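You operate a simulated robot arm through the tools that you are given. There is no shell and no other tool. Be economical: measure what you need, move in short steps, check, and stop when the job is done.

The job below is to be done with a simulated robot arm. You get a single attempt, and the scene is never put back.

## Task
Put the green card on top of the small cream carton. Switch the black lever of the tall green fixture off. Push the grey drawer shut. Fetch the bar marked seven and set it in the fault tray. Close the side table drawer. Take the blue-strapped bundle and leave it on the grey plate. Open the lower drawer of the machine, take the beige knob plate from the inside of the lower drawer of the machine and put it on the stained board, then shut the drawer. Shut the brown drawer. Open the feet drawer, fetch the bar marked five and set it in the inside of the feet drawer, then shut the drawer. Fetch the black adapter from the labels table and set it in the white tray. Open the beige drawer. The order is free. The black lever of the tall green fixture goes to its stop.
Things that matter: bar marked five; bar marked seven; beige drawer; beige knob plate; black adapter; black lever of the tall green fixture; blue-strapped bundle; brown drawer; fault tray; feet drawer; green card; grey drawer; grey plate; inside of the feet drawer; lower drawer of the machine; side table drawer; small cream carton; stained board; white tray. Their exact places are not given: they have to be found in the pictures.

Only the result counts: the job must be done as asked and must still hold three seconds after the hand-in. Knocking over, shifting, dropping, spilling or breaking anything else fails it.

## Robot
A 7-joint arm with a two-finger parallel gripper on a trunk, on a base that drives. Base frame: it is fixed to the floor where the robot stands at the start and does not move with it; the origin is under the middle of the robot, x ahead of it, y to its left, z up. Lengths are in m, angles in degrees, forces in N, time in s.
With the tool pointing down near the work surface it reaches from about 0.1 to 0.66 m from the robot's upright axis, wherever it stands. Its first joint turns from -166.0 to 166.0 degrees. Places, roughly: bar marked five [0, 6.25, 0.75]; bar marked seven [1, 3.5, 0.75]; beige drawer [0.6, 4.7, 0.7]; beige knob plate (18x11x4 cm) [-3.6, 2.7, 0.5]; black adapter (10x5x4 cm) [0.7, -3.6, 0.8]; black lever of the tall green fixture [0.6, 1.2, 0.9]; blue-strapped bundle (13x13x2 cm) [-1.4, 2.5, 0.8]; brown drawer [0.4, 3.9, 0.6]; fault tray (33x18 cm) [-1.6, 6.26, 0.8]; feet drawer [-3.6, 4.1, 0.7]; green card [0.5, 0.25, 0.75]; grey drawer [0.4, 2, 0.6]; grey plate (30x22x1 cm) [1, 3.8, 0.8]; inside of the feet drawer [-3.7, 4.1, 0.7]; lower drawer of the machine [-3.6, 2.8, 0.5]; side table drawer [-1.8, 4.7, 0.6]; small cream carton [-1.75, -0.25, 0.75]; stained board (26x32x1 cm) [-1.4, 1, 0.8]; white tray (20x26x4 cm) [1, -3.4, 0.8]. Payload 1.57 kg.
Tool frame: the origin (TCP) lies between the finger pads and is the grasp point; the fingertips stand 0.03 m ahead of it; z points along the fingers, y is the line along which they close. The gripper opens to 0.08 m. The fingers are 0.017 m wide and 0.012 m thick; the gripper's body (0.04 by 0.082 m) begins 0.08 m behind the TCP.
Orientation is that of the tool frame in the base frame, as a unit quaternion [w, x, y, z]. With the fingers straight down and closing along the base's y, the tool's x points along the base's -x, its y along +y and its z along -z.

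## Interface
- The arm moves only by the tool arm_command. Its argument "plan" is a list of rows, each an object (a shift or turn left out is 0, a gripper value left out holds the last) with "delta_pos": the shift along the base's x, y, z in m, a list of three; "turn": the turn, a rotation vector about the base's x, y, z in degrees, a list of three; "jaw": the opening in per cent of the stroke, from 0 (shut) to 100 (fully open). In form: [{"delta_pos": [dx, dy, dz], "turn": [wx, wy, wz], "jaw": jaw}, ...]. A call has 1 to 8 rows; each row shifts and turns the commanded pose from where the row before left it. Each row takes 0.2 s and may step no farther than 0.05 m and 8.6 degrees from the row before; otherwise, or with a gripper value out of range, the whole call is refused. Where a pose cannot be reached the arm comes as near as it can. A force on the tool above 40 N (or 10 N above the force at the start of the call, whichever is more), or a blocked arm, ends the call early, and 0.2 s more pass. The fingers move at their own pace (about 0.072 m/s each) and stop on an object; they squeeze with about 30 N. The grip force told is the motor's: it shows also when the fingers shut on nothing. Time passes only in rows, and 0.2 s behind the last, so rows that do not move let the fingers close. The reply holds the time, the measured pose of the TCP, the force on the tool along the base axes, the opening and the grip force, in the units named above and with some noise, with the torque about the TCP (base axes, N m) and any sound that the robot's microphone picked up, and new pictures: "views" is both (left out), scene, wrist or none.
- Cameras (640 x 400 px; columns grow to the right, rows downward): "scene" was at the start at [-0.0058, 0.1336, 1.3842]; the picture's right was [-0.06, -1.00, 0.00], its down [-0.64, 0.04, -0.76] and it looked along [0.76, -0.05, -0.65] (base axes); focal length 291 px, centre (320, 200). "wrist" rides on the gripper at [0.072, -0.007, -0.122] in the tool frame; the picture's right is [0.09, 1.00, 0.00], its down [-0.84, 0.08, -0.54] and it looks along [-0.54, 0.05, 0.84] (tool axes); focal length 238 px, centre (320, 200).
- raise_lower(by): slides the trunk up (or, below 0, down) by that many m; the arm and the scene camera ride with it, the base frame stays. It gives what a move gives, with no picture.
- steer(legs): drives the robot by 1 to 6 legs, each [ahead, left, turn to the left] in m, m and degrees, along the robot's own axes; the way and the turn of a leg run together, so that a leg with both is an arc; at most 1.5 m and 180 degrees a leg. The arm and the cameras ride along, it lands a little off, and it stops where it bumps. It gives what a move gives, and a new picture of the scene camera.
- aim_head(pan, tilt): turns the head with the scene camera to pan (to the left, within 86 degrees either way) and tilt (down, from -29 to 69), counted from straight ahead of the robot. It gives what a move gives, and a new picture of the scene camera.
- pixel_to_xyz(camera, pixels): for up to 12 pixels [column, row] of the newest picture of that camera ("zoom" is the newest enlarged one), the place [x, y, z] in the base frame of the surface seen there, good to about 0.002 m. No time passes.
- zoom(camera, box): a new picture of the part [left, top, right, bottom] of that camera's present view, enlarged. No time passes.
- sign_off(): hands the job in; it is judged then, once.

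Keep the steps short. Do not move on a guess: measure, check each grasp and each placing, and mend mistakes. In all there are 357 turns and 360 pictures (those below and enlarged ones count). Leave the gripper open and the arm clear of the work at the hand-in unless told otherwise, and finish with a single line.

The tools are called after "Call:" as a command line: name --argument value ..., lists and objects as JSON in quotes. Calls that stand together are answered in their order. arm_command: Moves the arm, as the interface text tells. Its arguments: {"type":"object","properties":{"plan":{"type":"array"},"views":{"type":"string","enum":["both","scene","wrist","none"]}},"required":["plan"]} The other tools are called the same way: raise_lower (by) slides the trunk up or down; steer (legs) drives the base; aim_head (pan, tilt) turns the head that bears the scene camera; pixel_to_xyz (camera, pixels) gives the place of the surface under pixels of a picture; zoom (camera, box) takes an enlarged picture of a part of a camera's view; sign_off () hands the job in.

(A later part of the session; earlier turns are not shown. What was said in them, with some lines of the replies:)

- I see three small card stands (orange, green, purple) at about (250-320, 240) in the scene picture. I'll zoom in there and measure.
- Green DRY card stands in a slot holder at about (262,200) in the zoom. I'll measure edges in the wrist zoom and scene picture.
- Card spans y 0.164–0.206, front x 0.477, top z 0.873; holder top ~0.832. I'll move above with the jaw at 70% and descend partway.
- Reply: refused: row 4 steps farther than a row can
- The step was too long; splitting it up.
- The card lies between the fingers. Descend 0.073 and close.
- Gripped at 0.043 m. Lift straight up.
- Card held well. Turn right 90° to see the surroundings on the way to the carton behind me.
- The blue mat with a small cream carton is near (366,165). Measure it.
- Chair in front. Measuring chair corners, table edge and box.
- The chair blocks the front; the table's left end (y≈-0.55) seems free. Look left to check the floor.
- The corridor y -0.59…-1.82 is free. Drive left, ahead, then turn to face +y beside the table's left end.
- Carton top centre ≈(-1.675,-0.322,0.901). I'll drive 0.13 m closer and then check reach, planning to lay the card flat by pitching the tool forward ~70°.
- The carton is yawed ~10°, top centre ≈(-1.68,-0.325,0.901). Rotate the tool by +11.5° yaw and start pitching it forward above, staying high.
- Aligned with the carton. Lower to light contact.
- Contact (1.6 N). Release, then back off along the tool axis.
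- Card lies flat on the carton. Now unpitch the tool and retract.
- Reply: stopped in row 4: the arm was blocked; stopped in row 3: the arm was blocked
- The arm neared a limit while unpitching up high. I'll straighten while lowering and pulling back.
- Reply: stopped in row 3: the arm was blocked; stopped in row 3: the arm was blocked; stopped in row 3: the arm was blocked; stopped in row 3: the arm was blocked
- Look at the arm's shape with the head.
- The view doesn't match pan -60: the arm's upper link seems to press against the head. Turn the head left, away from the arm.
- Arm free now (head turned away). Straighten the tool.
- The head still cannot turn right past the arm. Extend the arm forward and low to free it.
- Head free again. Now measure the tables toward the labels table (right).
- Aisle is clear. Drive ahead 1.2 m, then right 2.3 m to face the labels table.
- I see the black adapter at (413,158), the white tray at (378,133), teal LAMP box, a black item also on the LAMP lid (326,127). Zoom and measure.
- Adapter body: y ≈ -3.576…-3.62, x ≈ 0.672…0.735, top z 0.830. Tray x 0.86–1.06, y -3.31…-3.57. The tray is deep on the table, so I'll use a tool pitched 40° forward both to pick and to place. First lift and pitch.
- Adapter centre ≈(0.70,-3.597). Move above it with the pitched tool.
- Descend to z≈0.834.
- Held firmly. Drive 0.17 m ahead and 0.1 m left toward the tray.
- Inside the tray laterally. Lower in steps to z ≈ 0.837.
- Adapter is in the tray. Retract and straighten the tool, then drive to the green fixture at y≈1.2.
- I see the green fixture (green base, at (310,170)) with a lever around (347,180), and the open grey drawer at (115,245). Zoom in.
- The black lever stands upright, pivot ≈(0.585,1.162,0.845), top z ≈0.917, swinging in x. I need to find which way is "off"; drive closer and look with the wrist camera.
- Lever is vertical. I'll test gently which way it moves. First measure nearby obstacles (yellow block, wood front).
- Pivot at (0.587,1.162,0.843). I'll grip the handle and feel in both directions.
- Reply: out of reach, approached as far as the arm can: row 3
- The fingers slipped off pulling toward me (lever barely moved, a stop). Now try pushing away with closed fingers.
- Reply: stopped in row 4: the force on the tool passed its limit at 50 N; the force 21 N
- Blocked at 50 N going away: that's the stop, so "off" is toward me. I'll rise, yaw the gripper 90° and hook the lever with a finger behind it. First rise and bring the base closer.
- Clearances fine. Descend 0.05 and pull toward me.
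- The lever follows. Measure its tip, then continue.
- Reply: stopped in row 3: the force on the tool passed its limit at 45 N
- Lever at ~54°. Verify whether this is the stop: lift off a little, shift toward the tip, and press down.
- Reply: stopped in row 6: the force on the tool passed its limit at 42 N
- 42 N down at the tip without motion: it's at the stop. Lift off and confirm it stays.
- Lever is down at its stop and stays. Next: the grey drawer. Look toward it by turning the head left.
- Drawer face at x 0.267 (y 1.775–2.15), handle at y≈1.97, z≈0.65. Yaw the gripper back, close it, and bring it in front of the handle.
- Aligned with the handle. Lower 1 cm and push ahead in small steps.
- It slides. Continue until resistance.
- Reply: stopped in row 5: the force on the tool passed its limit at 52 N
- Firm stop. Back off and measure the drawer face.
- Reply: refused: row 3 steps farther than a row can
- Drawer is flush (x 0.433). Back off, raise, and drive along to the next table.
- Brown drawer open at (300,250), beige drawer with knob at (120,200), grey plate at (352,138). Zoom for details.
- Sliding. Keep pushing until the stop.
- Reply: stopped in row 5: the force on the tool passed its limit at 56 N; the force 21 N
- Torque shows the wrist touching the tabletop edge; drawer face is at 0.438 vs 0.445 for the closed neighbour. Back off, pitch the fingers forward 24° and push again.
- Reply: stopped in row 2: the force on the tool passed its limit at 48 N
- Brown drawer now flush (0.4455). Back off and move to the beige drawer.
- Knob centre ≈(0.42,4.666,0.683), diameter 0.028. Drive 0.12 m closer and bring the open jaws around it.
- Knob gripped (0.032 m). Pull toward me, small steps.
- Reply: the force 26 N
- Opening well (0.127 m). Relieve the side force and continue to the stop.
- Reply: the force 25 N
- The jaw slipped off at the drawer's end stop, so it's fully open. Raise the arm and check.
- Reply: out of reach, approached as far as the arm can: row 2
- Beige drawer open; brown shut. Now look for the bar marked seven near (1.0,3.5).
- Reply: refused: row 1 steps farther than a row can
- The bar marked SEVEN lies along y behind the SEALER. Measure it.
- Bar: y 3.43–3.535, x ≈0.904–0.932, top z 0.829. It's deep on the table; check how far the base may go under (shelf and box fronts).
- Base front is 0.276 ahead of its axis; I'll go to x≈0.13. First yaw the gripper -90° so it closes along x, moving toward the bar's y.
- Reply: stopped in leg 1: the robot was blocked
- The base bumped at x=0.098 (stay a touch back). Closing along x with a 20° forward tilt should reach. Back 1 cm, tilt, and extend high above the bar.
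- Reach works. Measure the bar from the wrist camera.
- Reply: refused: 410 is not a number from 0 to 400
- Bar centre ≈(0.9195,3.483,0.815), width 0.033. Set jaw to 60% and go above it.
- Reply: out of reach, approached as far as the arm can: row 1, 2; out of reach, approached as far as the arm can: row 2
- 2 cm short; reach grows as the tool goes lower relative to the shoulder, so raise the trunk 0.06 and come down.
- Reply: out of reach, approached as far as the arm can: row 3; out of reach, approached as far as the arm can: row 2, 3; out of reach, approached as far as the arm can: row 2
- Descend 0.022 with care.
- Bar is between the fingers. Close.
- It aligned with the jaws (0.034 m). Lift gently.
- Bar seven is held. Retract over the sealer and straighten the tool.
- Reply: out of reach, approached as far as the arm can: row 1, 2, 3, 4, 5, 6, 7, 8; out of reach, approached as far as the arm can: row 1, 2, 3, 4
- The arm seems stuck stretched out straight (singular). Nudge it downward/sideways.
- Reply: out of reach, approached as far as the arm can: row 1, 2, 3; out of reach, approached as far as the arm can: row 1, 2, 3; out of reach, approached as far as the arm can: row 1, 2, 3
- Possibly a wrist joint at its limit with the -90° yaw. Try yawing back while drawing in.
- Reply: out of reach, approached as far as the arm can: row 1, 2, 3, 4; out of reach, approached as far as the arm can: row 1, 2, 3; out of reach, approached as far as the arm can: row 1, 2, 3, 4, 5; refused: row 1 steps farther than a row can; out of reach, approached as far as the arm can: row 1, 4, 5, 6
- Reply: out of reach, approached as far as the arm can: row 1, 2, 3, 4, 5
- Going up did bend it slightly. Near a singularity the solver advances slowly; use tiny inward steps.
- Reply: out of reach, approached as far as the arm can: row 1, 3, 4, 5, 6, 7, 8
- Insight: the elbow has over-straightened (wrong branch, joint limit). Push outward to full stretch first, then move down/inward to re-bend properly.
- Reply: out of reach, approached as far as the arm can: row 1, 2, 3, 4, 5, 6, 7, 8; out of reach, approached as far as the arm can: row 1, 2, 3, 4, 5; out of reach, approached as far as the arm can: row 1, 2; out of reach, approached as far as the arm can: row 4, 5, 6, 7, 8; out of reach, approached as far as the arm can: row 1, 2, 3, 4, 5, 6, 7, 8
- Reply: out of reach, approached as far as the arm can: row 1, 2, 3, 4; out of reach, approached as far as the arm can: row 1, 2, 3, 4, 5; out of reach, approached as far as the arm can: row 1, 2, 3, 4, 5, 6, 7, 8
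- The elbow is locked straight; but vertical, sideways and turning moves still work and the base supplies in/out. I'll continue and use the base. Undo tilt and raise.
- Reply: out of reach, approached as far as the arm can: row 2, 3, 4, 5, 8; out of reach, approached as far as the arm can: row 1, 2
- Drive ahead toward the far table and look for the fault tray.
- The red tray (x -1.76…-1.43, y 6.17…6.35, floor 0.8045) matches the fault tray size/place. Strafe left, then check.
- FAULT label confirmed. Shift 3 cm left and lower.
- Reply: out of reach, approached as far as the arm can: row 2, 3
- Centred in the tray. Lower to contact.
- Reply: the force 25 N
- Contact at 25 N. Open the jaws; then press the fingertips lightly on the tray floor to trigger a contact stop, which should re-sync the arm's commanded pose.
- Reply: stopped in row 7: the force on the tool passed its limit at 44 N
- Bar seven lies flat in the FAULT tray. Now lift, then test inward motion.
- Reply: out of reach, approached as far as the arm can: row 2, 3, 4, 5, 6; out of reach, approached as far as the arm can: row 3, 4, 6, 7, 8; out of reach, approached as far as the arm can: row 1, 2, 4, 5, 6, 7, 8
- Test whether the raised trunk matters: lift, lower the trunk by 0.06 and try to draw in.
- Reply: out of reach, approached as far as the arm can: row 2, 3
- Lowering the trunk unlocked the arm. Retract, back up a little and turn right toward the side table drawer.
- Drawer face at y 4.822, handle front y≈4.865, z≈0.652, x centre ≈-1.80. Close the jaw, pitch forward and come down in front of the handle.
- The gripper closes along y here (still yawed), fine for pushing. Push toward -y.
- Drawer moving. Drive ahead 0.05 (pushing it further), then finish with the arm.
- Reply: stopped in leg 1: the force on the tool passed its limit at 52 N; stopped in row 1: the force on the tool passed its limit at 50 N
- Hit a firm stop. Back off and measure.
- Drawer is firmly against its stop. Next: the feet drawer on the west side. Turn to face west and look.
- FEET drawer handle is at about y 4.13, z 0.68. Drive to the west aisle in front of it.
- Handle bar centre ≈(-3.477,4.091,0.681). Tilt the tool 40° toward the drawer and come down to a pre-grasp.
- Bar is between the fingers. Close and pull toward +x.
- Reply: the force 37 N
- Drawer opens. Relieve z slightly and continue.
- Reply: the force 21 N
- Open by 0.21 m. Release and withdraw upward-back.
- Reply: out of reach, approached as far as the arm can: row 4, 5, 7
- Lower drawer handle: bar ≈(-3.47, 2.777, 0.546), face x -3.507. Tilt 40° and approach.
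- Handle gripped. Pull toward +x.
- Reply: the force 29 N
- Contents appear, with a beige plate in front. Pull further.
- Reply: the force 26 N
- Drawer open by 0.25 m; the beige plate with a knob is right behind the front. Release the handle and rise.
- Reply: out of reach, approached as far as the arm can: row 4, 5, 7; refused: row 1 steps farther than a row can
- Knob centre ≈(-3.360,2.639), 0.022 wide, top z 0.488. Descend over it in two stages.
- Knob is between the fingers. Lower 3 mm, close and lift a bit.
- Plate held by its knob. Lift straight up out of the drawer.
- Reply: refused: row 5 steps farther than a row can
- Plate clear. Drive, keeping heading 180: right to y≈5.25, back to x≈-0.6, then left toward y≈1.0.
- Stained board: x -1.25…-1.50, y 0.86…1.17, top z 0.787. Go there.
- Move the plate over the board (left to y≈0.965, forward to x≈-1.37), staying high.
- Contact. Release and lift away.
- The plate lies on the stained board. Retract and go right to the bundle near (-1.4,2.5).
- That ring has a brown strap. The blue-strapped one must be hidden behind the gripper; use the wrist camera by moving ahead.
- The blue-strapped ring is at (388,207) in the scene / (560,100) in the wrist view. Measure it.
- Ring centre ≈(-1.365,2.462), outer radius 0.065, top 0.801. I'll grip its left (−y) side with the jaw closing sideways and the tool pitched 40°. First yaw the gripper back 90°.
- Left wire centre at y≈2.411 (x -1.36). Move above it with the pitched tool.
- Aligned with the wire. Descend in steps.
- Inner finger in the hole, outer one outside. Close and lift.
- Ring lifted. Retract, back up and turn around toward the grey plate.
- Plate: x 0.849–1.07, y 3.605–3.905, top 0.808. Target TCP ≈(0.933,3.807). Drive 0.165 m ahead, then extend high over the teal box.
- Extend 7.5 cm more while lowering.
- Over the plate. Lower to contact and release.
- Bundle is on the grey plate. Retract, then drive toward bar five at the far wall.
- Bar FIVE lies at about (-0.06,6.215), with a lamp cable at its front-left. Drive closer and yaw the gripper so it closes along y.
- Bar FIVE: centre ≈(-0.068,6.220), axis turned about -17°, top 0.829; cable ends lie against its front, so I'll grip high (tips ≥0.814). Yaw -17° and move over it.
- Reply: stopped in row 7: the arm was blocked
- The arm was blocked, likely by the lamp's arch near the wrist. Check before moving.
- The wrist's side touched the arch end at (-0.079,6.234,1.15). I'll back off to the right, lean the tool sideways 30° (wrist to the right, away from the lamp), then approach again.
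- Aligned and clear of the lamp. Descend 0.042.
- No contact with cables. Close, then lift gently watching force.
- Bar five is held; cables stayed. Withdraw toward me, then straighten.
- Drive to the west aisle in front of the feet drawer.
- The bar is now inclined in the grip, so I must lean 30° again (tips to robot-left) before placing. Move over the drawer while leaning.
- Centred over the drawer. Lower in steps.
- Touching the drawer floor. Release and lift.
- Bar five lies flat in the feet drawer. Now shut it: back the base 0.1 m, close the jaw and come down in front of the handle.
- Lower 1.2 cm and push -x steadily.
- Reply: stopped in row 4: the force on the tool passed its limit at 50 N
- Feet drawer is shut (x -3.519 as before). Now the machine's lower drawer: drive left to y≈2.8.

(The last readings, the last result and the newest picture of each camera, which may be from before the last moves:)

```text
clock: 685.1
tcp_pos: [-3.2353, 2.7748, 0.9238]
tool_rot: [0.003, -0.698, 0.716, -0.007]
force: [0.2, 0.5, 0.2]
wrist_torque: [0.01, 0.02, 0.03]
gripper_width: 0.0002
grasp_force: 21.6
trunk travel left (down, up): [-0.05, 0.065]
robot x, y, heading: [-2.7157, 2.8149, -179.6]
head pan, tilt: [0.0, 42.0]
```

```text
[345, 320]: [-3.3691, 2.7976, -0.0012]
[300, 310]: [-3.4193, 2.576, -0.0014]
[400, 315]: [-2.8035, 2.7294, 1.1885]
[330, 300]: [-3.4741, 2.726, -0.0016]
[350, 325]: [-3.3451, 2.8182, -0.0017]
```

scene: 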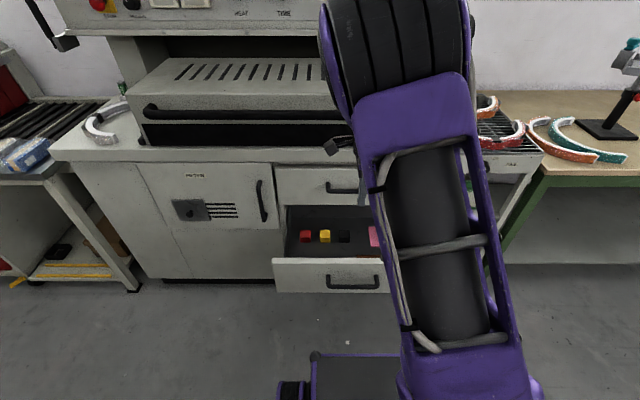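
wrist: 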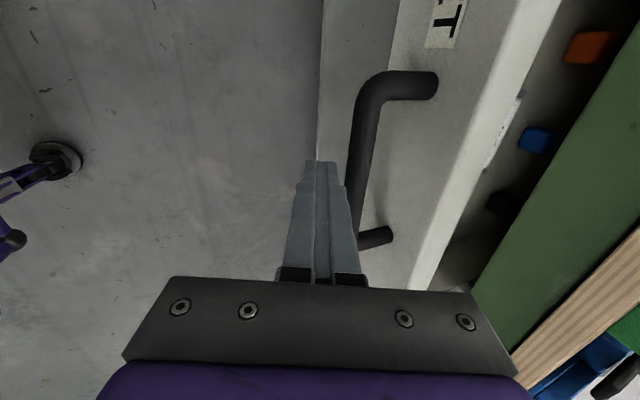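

Call:
pixel_to_xyz --camera "scene" --pixels '[[350, 287], [350, 285], [290, 275], [335, 286], [372, 286], [290, 262]]'

Call:
arm_command --plan '[{"delta_pos": [0.035, 0, -0.03]}, {"delta_pos": [0.035, 0, -0.03]}, {"delta_pos": [0.03, 0, -0.03], "turn": [0, 8, 0]}, {"delta_pos": [0.0, 0, -0.045], "turn": [0, 8, 0]}, {"delta_pos": [0.0, 0, -0.045], "turn": [0, 8, 0]}, {"delta_pos": [0, 0, -0.045]}, {"delta_pos": [0, 0, -0.045]}, {"delta_pos": [0, 0, -0.04]}]' --views "both"

```text
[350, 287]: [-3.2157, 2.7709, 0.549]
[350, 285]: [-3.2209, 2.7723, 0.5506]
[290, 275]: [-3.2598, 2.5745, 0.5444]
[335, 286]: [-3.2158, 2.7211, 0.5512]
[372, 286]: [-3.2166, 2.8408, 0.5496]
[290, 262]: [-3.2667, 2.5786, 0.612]
```

```text
clock: 686.9
tcp_pos: [-3.1368, 2.7731, 0.6153]
tool_rot: [-0.147, -0.685, 0.7, 0.138]
force: [0.0, 0.3, 0.1]
wrist_torque: [0.0, 0.02, 0.02]
gripper_width: 0.0001
grasp_force: 21.3
trunk travel left (down, up): [-0.05, 0.065]
robot x, y, heading: [-2.7155, 2.8153, -179.9]
head pan, tilt: [0.0, 42.0]
```

scene: 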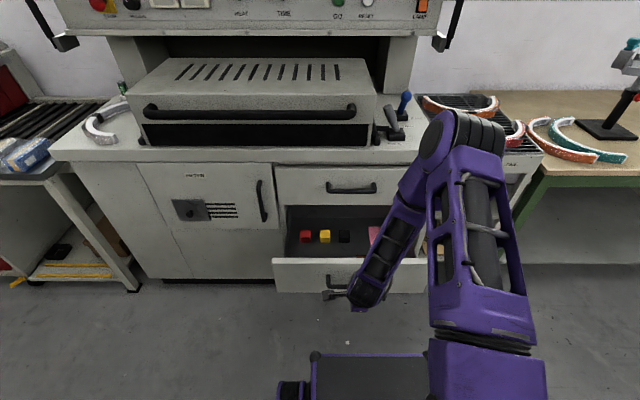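
wrist: 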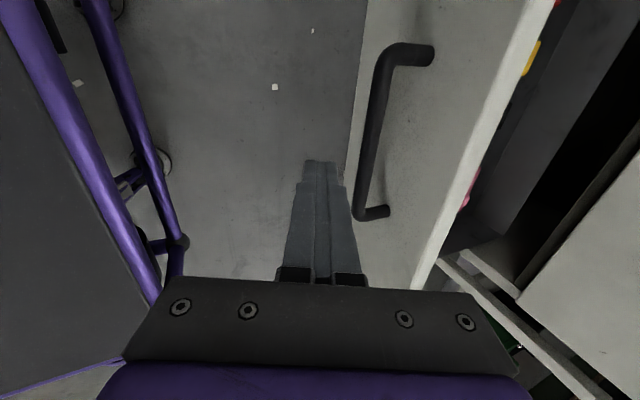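

Lower to handle height and push.

Call:
arm_command --plan '[{"delta_pos": [0, 0, -0.03]}, {"delta_pos": [0, 0, -0.027]}, {"delta_pos": [-0.035, 0, 0]}, {"delta_pos": [-0.035, 0, 0]}, {"delta_pos": [-0.035, 0, 0]}, {"delta_pos": [-0.035, 0, 0]}, {"delta_pos": [-0.03, 0, 0]}, {"delta_pos": [-0.03, 0, 0]}]' --views "both"

```text
clock: 688.7
tcp_pos: [-3.3381, 2.7746, 0.5589]
tool_rot: [-0.147, -0.684, 0.701, 0.139]
force: [-0.3, 0.6, -0.5]
wrist_torque: [-0.02, 0.02, -0.02]
gripper_width: 0.0
grasp_force: 21.3
trunk travel left (down, up): [-0.05, 0.065]
robot x, y, heading: [-2.7146, 2.8165, -179.9]
head pan, tilt: [0.0, 42.0]
```

scene: 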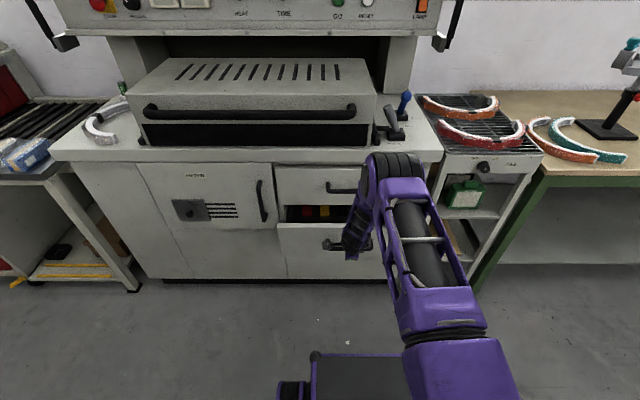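
wrist: 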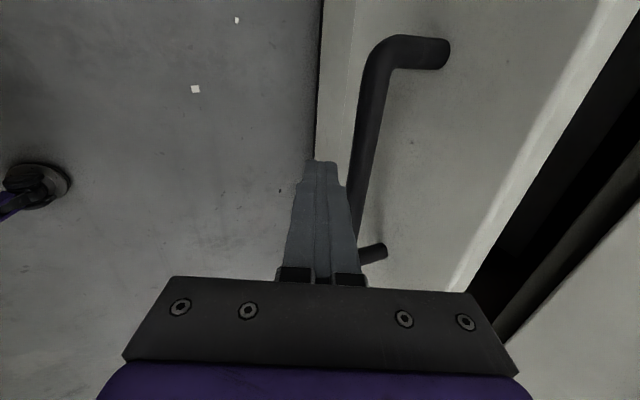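

Call:
steer --legs '[[0.08, 0, 0]]'

Call:
arm_command --plan '[{"delta_pos": [-0.01, 0, 0]}, {"delta_pos": [-0.01, 0, 0]}, {"delta_pos": [-0.01, 0, 0]}, {"delta_pos": [-0.01, 0, 0]}, {"delta_pos": [-0.01, 0, 0]}]' --views "both"

```text
clock: 689.7
tcp_pos: [-3.4161, 2.7753, 0.5586]
tool_rot: [-0.147, -0.684, 0.701, 0.139]
force: [0.0, -0.5, -0.6]
wrist_torque: [0.01, -0.01, 0.0]
gripper_width: 0.0
grasp_force: 21.1
trunk travel left (down, up): [-0.05, 0.065]
robot x, y, heading: [-2.7953, 2.8138, -180.0]
head pan, tilt: [0.0, 42.0]
```

scene: 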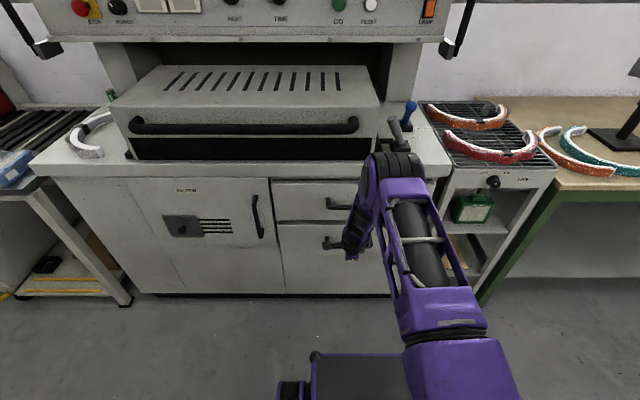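

```text
clock: 690.7
tcp_pos: [-3.4418, 2.7749, 0.5537]
tool_rot: [-0.14, -0.686, 0.702, 0.131]
force: [-0.6, 0.2, 0.1]
wrist_torque: [-0.02, 0.01, -0.02]
gripper_width: 0.0
grasp_force: 21.1
trunk travel left (down, up): [-0.05, 0.065]
robot x, y, heading: [-2.793, 2.8157, -179.9]
head pan, tilt: [0.0, 42.0]
stopped in row 4: the force on the tool passed its limit at 50 N (the readings are from after the stop); the commanded pose is now the measured one
```

scene: 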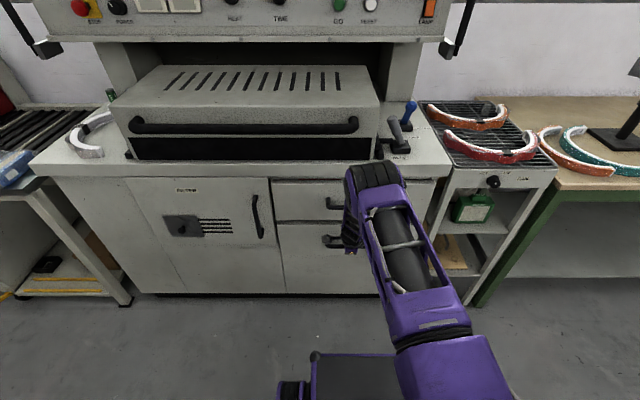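
wrist: 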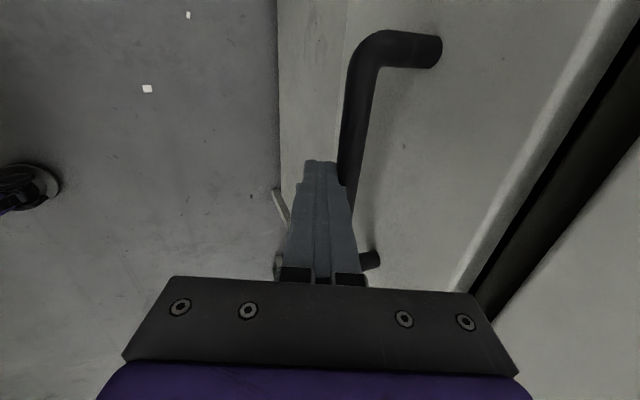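

Call:
pixel_to_xyz --camera "scene" --pixels '[[300, 240], [295, 255], [310, 235], [300, 205], [285, 228]]'

Call:
arm_command --plan '[{"delta_pos": [0.04, 0, 0]}, {"delta_pos": [0.045, 0, 0]}, {"delta_pos": [0.04, 0, 0.02]}, {"delta_pos": [0.03, 0, 0.035]}, {"delta_pos": [0.0, 0, 0.045], "turn": [0, -8, 0]}, {"delta_pos": [0.0, 0, 0.045], "turn": [0, -8, 0]}, {"delta_pos": [0.0, 0, 0.045], "turn": [0, -7, 0]}, {"delta_pos": [0, 0, 0.045]}]' --views "scene"

Call:
pixel_to_xyz --camera "scene" --pixels '[[300, 240], [310, 260], [340, 265], [300, 205], [335, 205]]'

```text
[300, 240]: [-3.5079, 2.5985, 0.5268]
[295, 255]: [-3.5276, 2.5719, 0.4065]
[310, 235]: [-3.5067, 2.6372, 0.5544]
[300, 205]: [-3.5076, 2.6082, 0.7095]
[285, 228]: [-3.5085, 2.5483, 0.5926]
```

```text
clock: 692.5
tcp_pos: [-3.2874, 2.7702, 0.7922]
tool_rot: [0.002, -0.699, 0.715, -0.009]
force: [-0.3, 0.1, 0.6]
wrist_torque: [-0.03, -0.03, -0.02]
gripper_width: 0.0
grasp_force: 21.6
trunk travel left (down, up): [-0.05, 0.065]
robot x, y, heading: [-2.791, 2.8125, -179.9]
head pan, tilt: [0.0, 42.0]
```

scene: 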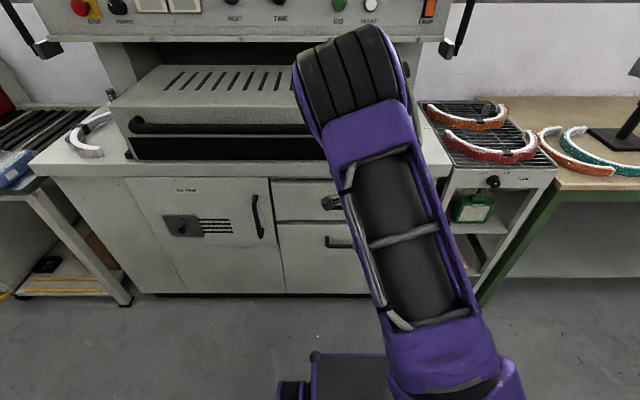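

```text
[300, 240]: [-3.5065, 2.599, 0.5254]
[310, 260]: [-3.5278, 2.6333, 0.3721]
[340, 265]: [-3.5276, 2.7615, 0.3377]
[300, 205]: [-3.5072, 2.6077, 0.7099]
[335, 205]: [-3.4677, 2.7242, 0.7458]
```

The lower drawer is flush (x -3.507, same as the upper one). All parts are done; open the gripper, raise the arm clear.

Call:
arm_command --plan '[{"delta_pos": [0.03, 0, 0.035], "jaw": 100}, {"delta_pos": [0.03, 0, 0.035]}, {"delta_pos": [0, 0, 0.04]}, {"delta_pos": [0, 0, 0.04]}, {"delta_pos": [0, 0, 0]}]' --views "scene"

```text
clock: 693.7
tcp_pos: [-3.2314, 2.7716, 0.9394]
tool_rot: [0.002, -0.699, 0.715, -0.009]
force: [-0.3, -0.8, -0.5]
wrist_torque: [-0.01, 0.03, 0.03]
gripper_width: 0.0799
grasp_force: 0.1
trunk travel left (down, up): [-0.05, 0.065]
robot x, y, heading: [-2.7962, 2.8161, -179.8]
head pan, tilt: [0.0, 42.0]
```

scene: 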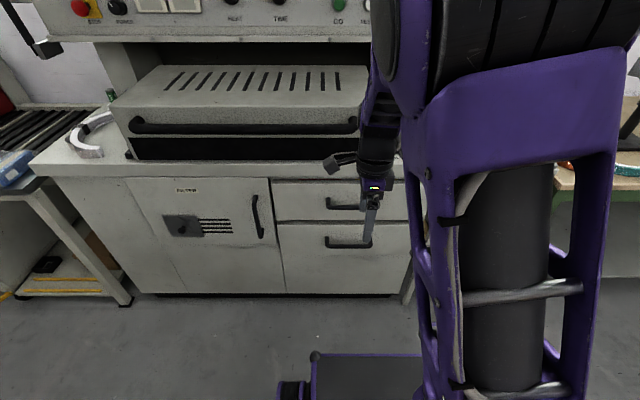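

The gripper is open and the arm is clear of the work. Handing in.

Call:
sign_off

```text
The job is handed in.
```

All the listed steps were carried out and the job is handed in, with two points not confirmed: the "off" direction of the black lever was inferred from the only way it would move, and the arm brushed the lamp over bar five, with no sign that it moved.
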